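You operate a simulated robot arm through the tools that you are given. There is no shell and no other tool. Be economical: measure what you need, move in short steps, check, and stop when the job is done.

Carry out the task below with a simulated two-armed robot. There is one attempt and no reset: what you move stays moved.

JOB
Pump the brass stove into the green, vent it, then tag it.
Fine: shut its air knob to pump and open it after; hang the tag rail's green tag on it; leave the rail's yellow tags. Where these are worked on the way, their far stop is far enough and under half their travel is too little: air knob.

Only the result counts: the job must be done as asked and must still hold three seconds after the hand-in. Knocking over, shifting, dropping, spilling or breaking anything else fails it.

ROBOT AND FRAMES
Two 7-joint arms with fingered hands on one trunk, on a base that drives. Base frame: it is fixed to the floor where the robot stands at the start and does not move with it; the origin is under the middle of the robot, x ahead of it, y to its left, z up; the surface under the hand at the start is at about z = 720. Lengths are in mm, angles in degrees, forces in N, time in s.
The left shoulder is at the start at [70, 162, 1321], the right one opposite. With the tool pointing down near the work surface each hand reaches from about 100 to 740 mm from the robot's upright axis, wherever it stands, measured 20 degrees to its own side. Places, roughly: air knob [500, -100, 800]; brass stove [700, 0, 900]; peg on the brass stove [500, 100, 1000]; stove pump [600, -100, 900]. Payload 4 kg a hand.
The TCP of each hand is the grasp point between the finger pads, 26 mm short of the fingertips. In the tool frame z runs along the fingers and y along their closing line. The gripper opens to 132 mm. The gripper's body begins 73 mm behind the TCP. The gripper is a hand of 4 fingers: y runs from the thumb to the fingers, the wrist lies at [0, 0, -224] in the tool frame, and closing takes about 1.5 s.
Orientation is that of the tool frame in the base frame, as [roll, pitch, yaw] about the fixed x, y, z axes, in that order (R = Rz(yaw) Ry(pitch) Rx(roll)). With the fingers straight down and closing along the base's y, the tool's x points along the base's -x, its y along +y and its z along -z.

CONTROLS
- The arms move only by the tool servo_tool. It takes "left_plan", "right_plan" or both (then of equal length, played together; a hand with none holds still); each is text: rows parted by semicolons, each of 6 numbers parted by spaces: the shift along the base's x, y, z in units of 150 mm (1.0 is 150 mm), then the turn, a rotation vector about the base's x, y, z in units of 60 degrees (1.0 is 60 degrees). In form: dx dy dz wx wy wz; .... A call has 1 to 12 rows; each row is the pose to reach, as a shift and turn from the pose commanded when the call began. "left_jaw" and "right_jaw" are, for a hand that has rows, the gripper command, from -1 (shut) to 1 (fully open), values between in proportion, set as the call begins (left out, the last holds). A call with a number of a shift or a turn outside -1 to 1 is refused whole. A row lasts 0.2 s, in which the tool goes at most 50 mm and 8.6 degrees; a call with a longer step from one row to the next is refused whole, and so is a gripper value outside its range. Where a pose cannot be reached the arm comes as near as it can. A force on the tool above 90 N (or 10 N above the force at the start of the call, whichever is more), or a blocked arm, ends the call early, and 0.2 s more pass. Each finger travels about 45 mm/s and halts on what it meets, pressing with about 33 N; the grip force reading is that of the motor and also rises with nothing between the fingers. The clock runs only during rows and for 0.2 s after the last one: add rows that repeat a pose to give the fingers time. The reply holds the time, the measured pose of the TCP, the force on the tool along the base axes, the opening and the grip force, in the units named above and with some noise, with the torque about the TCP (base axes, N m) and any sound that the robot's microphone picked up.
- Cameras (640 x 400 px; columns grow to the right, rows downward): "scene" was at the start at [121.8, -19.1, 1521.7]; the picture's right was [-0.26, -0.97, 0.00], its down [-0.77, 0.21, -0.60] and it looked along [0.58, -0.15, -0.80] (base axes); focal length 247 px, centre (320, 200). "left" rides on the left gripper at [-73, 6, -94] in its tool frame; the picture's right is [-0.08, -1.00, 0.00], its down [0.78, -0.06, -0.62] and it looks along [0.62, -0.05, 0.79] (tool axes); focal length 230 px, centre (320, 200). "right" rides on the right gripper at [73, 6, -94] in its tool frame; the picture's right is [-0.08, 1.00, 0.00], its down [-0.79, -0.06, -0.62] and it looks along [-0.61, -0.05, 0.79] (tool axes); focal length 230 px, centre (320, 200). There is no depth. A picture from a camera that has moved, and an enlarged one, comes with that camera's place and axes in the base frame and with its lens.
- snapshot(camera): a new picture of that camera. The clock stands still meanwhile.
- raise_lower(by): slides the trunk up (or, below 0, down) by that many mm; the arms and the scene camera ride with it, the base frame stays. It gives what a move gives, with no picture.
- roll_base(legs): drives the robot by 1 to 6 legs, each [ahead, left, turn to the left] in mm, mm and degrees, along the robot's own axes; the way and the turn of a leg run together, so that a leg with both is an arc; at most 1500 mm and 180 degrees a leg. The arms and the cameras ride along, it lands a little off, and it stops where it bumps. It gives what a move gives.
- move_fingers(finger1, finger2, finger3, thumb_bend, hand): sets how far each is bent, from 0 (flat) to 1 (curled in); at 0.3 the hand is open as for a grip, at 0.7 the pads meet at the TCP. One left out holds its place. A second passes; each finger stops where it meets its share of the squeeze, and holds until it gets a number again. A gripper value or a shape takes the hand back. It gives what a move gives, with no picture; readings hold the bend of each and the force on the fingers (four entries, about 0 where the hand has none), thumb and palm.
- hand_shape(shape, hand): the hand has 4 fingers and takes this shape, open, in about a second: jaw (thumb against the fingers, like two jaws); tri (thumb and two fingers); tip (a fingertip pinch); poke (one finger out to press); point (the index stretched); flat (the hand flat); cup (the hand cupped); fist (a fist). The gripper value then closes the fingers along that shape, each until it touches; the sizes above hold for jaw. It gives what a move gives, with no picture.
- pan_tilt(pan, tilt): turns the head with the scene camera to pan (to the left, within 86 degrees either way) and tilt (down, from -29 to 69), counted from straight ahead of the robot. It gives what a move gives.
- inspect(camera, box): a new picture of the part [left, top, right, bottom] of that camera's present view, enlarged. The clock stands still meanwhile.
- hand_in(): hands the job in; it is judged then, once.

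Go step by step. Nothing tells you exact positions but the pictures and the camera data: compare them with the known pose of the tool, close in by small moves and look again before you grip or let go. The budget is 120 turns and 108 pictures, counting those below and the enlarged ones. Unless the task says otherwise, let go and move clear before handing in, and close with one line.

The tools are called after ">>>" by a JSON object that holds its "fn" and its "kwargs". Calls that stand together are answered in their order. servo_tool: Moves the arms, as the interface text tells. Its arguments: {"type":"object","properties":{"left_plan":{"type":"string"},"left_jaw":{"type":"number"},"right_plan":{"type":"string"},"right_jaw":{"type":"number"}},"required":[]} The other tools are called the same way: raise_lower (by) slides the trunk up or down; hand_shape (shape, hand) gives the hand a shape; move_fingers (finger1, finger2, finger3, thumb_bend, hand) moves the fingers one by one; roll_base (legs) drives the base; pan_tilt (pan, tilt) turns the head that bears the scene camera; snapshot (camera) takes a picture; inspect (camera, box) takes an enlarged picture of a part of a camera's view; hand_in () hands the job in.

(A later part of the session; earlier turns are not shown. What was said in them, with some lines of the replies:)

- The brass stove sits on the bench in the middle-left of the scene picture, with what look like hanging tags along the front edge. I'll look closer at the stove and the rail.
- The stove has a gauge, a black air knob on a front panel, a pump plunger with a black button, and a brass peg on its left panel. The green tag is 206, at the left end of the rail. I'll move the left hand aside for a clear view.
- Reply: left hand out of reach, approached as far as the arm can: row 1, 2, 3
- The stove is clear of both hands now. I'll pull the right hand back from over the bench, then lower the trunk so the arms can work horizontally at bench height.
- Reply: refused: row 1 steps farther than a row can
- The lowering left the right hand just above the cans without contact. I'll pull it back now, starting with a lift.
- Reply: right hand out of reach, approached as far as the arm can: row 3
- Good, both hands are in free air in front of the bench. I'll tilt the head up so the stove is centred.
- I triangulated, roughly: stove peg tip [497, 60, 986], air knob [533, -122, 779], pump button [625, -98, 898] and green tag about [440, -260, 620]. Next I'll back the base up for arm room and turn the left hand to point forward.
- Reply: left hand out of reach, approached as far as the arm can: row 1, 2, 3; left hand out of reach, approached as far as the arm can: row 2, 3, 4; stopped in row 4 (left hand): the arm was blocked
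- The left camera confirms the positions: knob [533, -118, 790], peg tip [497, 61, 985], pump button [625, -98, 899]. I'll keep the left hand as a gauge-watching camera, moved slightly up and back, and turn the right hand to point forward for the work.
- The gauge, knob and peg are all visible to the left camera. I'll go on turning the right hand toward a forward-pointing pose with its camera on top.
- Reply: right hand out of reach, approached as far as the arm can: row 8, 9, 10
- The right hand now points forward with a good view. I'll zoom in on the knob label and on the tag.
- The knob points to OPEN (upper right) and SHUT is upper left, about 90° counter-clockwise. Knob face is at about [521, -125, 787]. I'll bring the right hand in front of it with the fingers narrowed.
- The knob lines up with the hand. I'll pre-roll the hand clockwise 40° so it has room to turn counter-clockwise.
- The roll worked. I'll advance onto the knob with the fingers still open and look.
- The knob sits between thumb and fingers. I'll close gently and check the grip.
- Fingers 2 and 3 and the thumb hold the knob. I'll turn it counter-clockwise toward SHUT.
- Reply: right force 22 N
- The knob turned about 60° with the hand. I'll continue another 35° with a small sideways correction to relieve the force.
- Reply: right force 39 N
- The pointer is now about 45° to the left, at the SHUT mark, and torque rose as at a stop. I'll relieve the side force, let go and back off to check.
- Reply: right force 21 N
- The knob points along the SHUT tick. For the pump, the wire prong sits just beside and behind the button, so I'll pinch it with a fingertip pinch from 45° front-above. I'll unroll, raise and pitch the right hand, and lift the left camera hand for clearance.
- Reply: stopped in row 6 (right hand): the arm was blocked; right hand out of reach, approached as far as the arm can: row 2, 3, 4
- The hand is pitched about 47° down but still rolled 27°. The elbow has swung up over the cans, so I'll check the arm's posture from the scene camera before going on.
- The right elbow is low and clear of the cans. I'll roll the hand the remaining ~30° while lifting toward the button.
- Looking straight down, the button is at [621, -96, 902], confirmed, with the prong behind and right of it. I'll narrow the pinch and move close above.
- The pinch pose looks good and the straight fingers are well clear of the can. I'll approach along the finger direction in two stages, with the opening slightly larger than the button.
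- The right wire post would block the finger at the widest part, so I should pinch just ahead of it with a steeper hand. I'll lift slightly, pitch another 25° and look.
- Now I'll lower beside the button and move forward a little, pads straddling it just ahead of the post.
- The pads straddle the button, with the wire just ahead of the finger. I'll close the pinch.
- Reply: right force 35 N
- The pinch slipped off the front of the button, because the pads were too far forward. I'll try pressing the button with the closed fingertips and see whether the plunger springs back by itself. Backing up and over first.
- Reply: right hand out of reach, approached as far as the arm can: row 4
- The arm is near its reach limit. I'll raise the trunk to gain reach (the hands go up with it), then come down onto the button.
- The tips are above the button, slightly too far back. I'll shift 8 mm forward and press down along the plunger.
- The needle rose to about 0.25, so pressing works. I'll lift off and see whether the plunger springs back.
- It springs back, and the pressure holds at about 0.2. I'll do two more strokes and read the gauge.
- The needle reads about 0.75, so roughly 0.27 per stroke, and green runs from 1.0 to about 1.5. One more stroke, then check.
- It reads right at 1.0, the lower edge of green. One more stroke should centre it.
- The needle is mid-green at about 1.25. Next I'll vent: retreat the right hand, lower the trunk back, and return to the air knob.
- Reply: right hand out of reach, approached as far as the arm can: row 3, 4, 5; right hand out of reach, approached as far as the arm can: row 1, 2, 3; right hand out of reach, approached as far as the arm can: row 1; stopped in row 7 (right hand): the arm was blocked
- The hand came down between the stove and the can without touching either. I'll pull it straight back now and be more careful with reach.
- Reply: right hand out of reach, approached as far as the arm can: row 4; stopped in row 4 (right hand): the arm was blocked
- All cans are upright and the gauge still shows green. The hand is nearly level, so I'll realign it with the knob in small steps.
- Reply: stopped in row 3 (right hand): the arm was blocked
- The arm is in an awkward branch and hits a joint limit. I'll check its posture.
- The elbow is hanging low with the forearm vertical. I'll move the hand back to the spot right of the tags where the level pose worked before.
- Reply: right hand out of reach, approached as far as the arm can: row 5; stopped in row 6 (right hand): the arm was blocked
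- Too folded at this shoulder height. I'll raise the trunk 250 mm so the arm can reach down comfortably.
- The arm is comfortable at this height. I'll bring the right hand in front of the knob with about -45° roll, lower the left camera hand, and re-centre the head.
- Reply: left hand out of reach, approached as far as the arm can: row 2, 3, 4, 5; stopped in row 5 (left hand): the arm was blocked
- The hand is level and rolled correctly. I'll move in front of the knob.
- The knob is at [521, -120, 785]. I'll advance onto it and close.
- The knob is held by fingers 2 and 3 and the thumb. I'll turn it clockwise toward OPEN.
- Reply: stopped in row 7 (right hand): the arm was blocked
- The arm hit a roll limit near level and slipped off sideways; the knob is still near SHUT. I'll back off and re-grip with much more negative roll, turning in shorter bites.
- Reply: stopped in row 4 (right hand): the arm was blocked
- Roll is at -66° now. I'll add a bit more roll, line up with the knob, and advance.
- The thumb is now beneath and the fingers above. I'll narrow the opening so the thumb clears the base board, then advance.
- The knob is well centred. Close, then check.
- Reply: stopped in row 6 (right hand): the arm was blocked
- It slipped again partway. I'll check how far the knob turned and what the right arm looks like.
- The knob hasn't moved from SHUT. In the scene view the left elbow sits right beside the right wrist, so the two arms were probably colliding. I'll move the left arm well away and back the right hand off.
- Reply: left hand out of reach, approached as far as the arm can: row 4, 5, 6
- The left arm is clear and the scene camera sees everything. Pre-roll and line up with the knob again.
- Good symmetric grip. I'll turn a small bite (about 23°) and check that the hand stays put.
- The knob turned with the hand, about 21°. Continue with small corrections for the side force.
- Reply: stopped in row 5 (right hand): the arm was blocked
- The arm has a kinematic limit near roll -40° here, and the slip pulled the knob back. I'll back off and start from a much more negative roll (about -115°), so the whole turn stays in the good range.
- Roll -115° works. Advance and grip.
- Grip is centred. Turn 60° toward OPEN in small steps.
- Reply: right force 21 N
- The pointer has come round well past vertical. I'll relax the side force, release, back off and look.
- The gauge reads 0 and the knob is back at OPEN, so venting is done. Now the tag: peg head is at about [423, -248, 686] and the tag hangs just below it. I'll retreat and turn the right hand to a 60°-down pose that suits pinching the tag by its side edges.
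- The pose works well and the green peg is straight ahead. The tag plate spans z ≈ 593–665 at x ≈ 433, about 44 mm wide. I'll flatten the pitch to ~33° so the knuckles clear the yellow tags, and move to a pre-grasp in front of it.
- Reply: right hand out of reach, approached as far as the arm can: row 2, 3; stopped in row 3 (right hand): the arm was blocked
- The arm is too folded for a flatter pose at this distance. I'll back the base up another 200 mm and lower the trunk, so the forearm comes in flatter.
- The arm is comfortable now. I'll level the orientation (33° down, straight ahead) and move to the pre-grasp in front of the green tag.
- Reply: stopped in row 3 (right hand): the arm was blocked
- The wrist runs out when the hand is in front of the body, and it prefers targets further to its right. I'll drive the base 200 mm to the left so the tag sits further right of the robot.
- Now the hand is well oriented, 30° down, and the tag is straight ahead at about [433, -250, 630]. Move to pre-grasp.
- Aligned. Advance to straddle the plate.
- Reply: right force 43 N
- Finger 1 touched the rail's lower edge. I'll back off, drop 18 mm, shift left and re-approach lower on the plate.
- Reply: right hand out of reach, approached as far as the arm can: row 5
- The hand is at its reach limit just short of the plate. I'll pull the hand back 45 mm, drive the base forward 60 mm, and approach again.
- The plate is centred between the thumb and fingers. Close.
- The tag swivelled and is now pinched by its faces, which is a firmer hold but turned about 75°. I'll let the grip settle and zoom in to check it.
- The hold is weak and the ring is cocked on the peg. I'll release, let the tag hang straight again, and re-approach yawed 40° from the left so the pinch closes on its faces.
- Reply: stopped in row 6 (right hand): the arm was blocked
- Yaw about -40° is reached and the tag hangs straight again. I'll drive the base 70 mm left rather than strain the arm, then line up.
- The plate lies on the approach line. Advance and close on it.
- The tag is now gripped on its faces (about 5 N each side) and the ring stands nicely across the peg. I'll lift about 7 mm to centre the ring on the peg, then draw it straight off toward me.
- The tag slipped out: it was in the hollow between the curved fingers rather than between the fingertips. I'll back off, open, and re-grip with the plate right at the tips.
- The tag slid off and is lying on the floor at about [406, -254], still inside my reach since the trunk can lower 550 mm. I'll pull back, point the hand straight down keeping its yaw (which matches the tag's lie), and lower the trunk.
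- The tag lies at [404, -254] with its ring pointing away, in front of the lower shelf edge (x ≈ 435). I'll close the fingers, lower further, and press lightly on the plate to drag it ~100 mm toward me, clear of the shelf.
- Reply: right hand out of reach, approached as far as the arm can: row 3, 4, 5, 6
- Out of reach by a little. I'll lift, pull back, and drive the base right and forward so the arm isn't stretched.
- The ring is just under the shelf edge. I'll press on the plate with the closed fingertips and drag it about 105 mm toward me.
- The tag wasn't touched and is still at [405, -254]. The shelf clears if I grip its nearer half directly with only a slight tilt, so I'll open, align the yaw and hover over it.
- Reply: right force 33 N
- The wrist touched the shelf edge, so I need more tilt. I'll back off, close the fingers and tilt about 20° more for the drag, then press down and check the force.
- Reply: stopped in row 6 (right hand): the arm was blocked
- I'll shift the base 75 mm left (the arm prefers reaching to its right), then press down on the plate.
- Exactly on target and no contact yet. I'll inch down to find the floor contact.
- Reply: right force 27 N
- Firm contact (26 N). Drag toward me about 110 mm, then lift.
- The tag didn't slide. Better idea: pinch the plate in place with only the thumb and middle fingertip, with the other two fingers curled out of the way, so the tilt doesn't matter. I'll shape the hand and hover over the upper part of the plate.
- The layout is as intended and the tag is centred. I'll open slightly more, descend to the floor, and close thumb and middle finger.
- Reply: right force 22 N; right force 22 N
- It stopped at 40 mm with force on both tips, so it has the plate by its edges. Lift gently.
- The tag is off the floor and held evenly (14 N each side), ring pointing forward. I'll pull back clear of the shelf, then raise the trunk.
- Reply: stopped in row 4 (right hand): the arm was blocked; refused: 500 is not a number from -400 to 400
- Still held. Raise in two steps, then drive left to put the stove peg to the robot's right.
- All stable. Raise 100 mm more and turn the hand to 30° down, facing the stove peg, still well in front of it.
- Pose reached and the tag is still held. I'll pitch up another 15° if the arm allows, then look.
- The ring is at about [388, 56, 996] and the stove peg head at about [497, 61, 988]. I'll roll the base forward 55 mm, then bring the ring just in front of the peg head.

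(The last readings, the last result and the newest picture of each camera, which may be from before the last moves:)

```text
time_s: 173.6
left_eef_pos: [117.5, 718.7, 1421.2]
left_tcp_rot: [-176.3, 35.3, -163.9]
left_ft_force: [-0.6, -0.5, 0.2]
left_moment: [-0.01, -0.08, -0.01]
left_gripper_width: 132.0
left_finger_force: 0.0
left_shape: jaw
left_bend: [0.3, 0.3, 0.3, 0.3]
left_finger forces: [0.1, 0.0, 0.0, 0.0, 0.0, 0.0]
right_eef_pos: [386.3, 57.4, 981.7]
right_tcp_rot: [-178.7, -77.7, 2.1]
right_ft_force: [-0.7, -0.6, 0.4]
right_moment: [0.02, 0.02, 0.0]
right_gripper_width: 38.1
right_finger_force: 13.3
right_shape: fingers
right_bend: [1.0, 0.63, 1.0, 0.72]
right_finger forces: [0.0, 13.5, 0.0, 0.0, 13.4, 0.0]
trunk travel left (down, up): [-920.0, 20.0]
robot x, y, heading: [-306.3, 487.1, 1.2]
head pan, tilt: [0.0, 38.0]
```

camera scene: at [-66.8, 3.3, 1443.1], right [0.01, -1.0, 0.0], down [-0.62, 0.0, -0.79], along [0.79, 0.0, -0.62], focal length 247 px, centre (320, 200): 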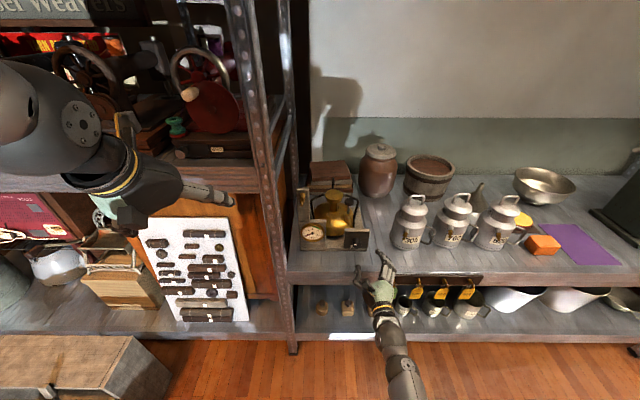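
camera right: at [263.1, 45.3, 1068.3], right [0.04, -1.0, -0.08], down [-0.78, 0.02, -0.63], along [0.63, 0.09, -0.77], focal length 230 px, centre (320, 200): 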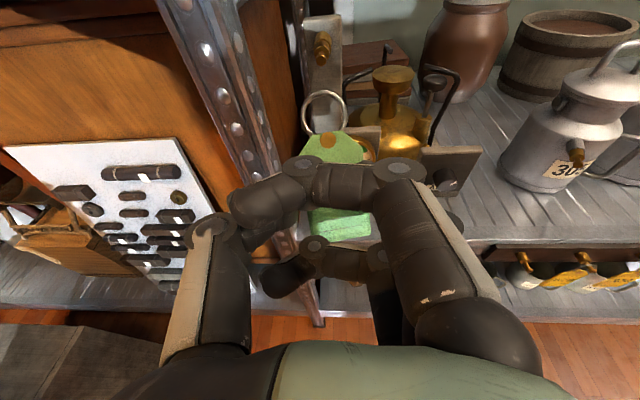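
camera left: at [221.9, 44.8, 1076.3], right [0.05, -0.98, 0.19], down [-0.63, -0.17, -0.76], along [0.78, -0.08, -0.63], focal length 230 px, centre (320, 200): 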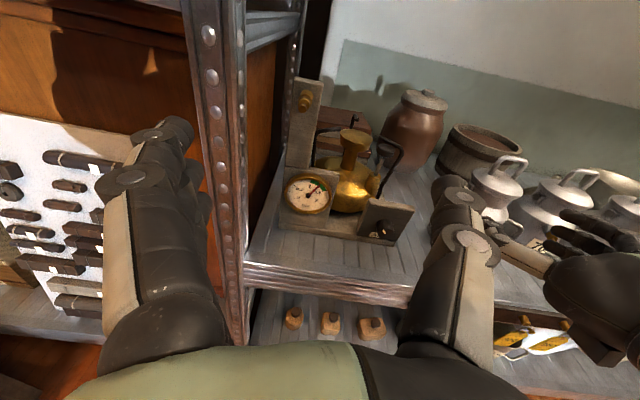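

>>> {"fn": "servo_tool", "kwargs": {"right_plan": "0.08 0.005 -0.05 0 0 0;0.17 0.01 -0.08 0 0 0;0.24 0.013 -0.08 0 0 0;0.24 0.013 -0.08 0 0 0"}}

>>> {"fn": "inspect", "kwargs": {"camera": "right", "box": [240, 20, 400, 180]}}

```text
time_s: 174.6
left_eef_pos: [129.3, 719.5, 1417.1]
left_tcp_rot: [-176.6, 34.8, -164.0]
left_ft_force: [0.6, 0.2, -0.1]
left_moment: [0.0, 0.03, 0.01]
left_gripper_width: 132.0
left_finger_force: 0.0
left_shape: jaw
left_bend: [0.3, 0.3, 0.3, 0.3]
left_finger forces: [0.1, 0.0, 0.0, 0.1, 0.0, 0.0]
right_eef_pos: [429.8, 59.2, 963.3]
right_tcp_rot: [-178.7, -77.1, 1.9]
right_ft_force: [-0.4, -0.1, 0.0]
right_moment: [-0.01, 0.05, 0.03]
right_gripper_width: 38.1
right_finger_force: 13.6
right_shape: fingers
right_bend: [1.0, 0.63, 1.0, 0.72]
right_finger forces: [0.0, 13.5, 0.0, 0.0, 13.5, 0.0]
trunk travel left (down, up): [-920.0, 20.0]
robot x, y, heading: [-302.1, 485.3, 1.0]
head pan, tilt: [0.0, 38.0]
```

```text
2.50 times, centred on (320, 100) of right
camera zoom: at [354.6, 49.3, 1055.6], right [0.04, -1.0, -0.08], down [-0.78, 0.02, -0.63], along [0.63, 0.09, -0.77], focal length 575 px, centre (320, 450)
```

zoom: 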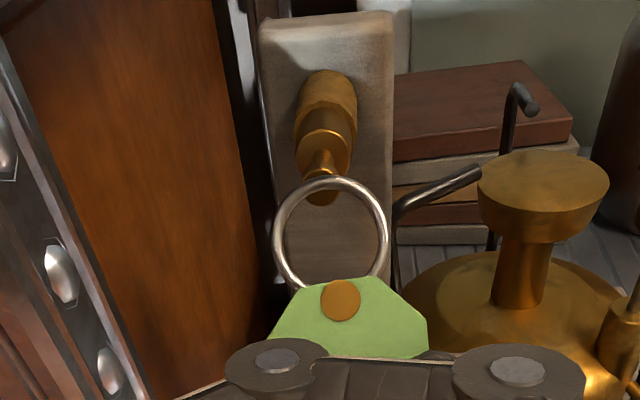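

The ring sits just below and in front of the peg head. I'll shift 3 mm left and 3 mm up to centre it, then push forward 28 mm over the head.

>>> {"fn": "servo_tool", "kwargs": {"right_plan": "0 0.02 0.02 0 0 0;0 0.02 0.02 0 0 0;0.06 0.02 0.02 0 0 0;0.12 0.02 0.02 0 0 0;0.187 0.02 0.02 0 0 0;0.187 0.02 0.02 0 0 0"}}

>>> {"fn": "inspect", "kwargs": {"camera": "right", "box": [240, 20, 400, 180]}}

```text
time_s: 176.0
left_eef_pos: [128.2, 719.8, 1417.7]
left_tcp_rot: [-176.4, 34.8, -164.0]
left_ft_force: [0.0, 0.6, 0.2]
left_moment: [0.0, 0.0, 0.0]
left_gripper_width: 131.6
left_finger_force: 0.0
left_shape: jaw
left_bend: [0.3, 0.3, 0.3, 0.3]
left_finger forces: [0.1, 0.1, 0.1, 0.1, 0.0, 0.0]
right_eef_pos: [455.7, 61.0, 968.9]
right_tcp_rot: [-178.7, -77.3, 2.1]
right_ft_force: [0.0, 0.0, -0.7]
right_moment: [-0.01, -0.04, 0.02]
right_gripper_width: 38.4
right_finger_force: 12.8
right_shape: fingers
right_bend: [1.0, 0.63, 1.0, 0.72]
right_finger forces: [0.0, 13.4, 0.0, 0.1, 13.5, 0.0]
trunk travel left (down, up): [-920.0, 20.0]
robot x, y, heading: [-306.7, 487.3, 0.8]
head pan, tilt: [0.0, 38.0]
```

```text
2.50 times, centred on (320, 100) of right
camera zoom: at [380.3, 51.4, 1060.6], right [0.04, -1.0, -0.08], down [-0.78, 0.02, -0.63], along [0.63, 0.09, -0.77], focal length 575 px, centre (320, 450)
```

zoom: 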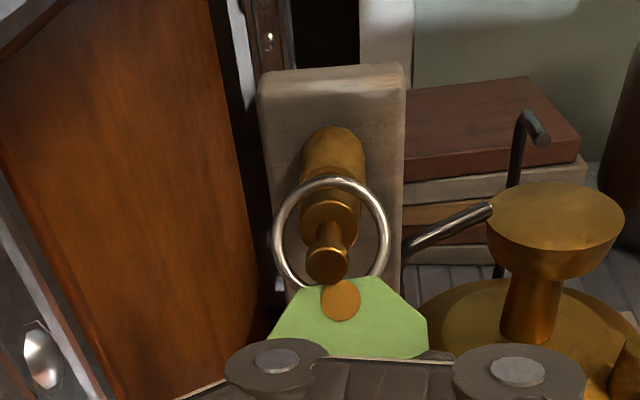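

The peg is through the ring: the head stands in front of it and the neck is inside. I'll lower slightly so the ring rests on the neck, then open the two fingers.

>>> {"fn": "servo_tool", "kwargs": {"right_plan": "0.015 -0.005 0 0 0 0;0.015 -0.005 -0.02 0 0 0;0.015 -0.005 -0.04 0 0 0;0.015 -0.005 -0.04 0 0 0"}}

>>> {"fn": "move_fingers", "kwargs": {"hand": "right", "finger2": 0.45, "thumb_bend": 0.45}}

```text
time_s: 177.0
left_eef_pos: [127.7, 719.3, 1416.7]
left_tcp_rot: [-176.4, 34.7, -164.0]
left_ft_force: [-0.2, -0.1, -0.2]
left_moment: [-0.03, -0.01, 0.0]
left_gripper_width: 132.1
left_finger_force: 0.1
left_shape: jaw
left_bend: [0.3, 0.3, 0.3, 0.3]
left_finger forces: [0.1, 0.0, 0.0, 0.1, 0.1, 0.0]
right_eef_pos: [457.3, 60.2, 959.7]
right_tcp_rot: [-178.4, -77.0, 1.7]
right_ft_force: [-1.0, 1.1, 0.0]
right_moment: [-0.03, -0.02, 0.0]
right_gripper_width: 38.2
right_finger_force: 13.4
right_shape: fingers
right_bend: [1.0, 0.63, 1.0, 0.72]
right_finger forces: [0.0, 13.5, 0.1, 0.0, 13.9, 0.0]
trunk travel left (down, up): [-920.0, 20.0]
robot x, y, heading: [-307.7, 485.0, 0.9]
head pan, tilt: [0.0, 38.0]
```

```text
time_s: 178.0
left_eef_pos: [127.5, 720.2, 1417.4]
left_tcp_rot: [-176.4, 34.7, -164.0]
left_ft_force: [-0.5, -0.3, -0.5]
left_moment: [-0.01, 0.0, -0.01]
left_gripper_width: 132.0
left_finger_force: 0.0
left_shape: jaw
left_bend: [0.3, 0.3, 0.3, 0.3]
left_finger forces: [0.0, 0.0, 0.0, 0.1, 0.0, 0.1]
right_eef_pos: [457.8, 59.7, 962.2]
right_tcp_rot: [-178.6, -77.2, 2.1]
right_ft_force: [-0.7, -0.3, 0.0]
right_moment: [0.01, -0.01, 0.0]
right_gripper_width: 50.3
right_finger_force: 0.0
right_shape: fingers
right_bend: [1.0, 0.45, 1.0, 0.45]
right_finger forces: [0.0, 0.0, 0.0, 0.0, 0.0, 0.0]
trunk travel left (down, up): [-920.0, 20.0]
robot x, y, heading: [-299.7, 485.6, 1.0]
head pan, tilt: [0.0, 38.0]
```

Open a little wider and draw the hand straight back, then take a last look.

>>> {"fn": "move_fingers", "kwargs": {"hand": "right", "finger2": 0.3, "thumb_bend": 0.3}}

>>> {"fn": "servo_tool", "kwargs": {"right_plan": "-0.1 0 0 0 0 0;-0.25 0 0 0 0 0;-0.4 0 0 0 0 0;-0.6 0 0 0 0 0;-0.8 0 0 0 0 0"}}

>>> {"fn": "snapshot", "kwargs": {"camera": "right"}}

```text
time_s: 179.0
left_eef_pos: [127.1, 714.9, 1418.6]
left_tcp_rot: [-176.7, 34.9, -164.3]
left_ft_force: [0.5, 0.6, -0.9]
left_moment: [-0.02, -0.02, 0.04]
left_gripper_width: 131.7
left_finger_force: 0.0
left_shape: jaw
left_bend: [0.3, 0.3, 0.3, 0.3]
left_finger forces: [0.0, 0.0, 0.1, 0.0, 0.0, 0.0]
right_eef_pos: [457.1, 55.2, 961.7]
right_tcp_rot: [-178.3, -77.4, 1.4]
right_ft_force: [0.5, -20.4, 4.1]
right_moment: [0.32, 0.0, -0.07]
right_gripper_width: 53.3
right_finger_force: 9.8
right_shape: fingers
right_bend: [1.0, 0.3, 1.0, 0.35]
right_finger forces: [0.1, 0.0, 0.1, 0.0, 20.5, 0.0]
trunk travel left (down, up): [-920.0, 20.0]
robot x, y, heading: [-306.0, 484.7, 1.3]
head pan, tilt: [0.0, 38.0]
```

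```text
time_s: 180.2
left_eef_pos: [125.6, 719.3, 1417.3]
left_tcp_rot: [-176.4, 34.9, -163.9]
left_ft_force: [-0.3, 0.2, -0.2]
left_moment: [0.0, -0.03, 0.0]
left_gripper_width: 132.0
left_finger_force: 0.1
left_shape: jaw
left_bend: [0.3, 0.3, 0.3, 0.3]
left_finger forces: [0.1, 0.0, 0.0, 0.0, 0.0, 0.0]
right_eef_pos: [337.5, 62.9, 961.8]
right_tcp_rot: [-178.5, -77.4, 2.1]
right_ft_force: [-0.2, -0.1, 0.4]
right_moment: [0.01, -0.01, -0.01]
right_gripper_width: 60.2
right_finger_force: 0.0
right_shape: fingers
right_bend: [1.0, 0.3, 1.0, 0.3]
right_finger forces: [0.0, 0.1, 0.0, 0.1, 0.0, 0.0]
trunk travel left (down, up): [-920.0, 20.0]
robot x, y, heading: [-304.2, 487.7, 1.1]
head pan, tilt: [0.0, 38.0]
```

```text
0 pictures are left
camera right: at [261.1, 52.1, 1054.3], right [0.04, -1.0, -0.08], down [-0.78, 0.02, -0.63], along [0.63, 0.09, -0.77], focal length 230 px, centre (320, 200)
```

right: 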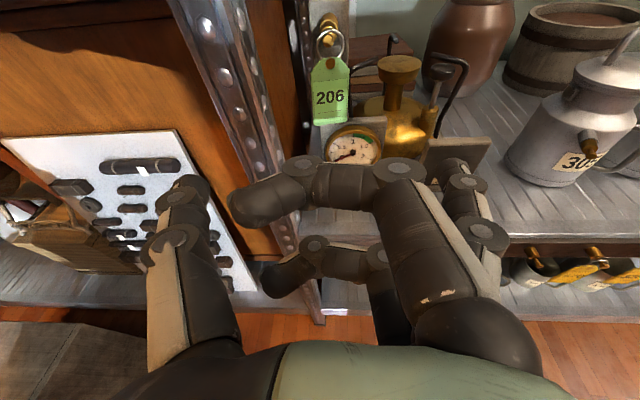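

Tag 206 hangs on the stove's peg, the gauge reads 0 with the air open, and the yellow tags are still on the rail. The hand is clear, so I'm handing in.

>>> {"fn": "hand_in", "kwargs": {}}

```text
The job is handed in.
```

The stove was pumped to mid-green (about 1.25 bar) with its air shut, then vented to 0 by opening the air knob. Green tag 206 now hangs on its peg and the yellow tags stay on the rail, but I dropped 206 on the floor once while taking it off the rail and picked it up again.
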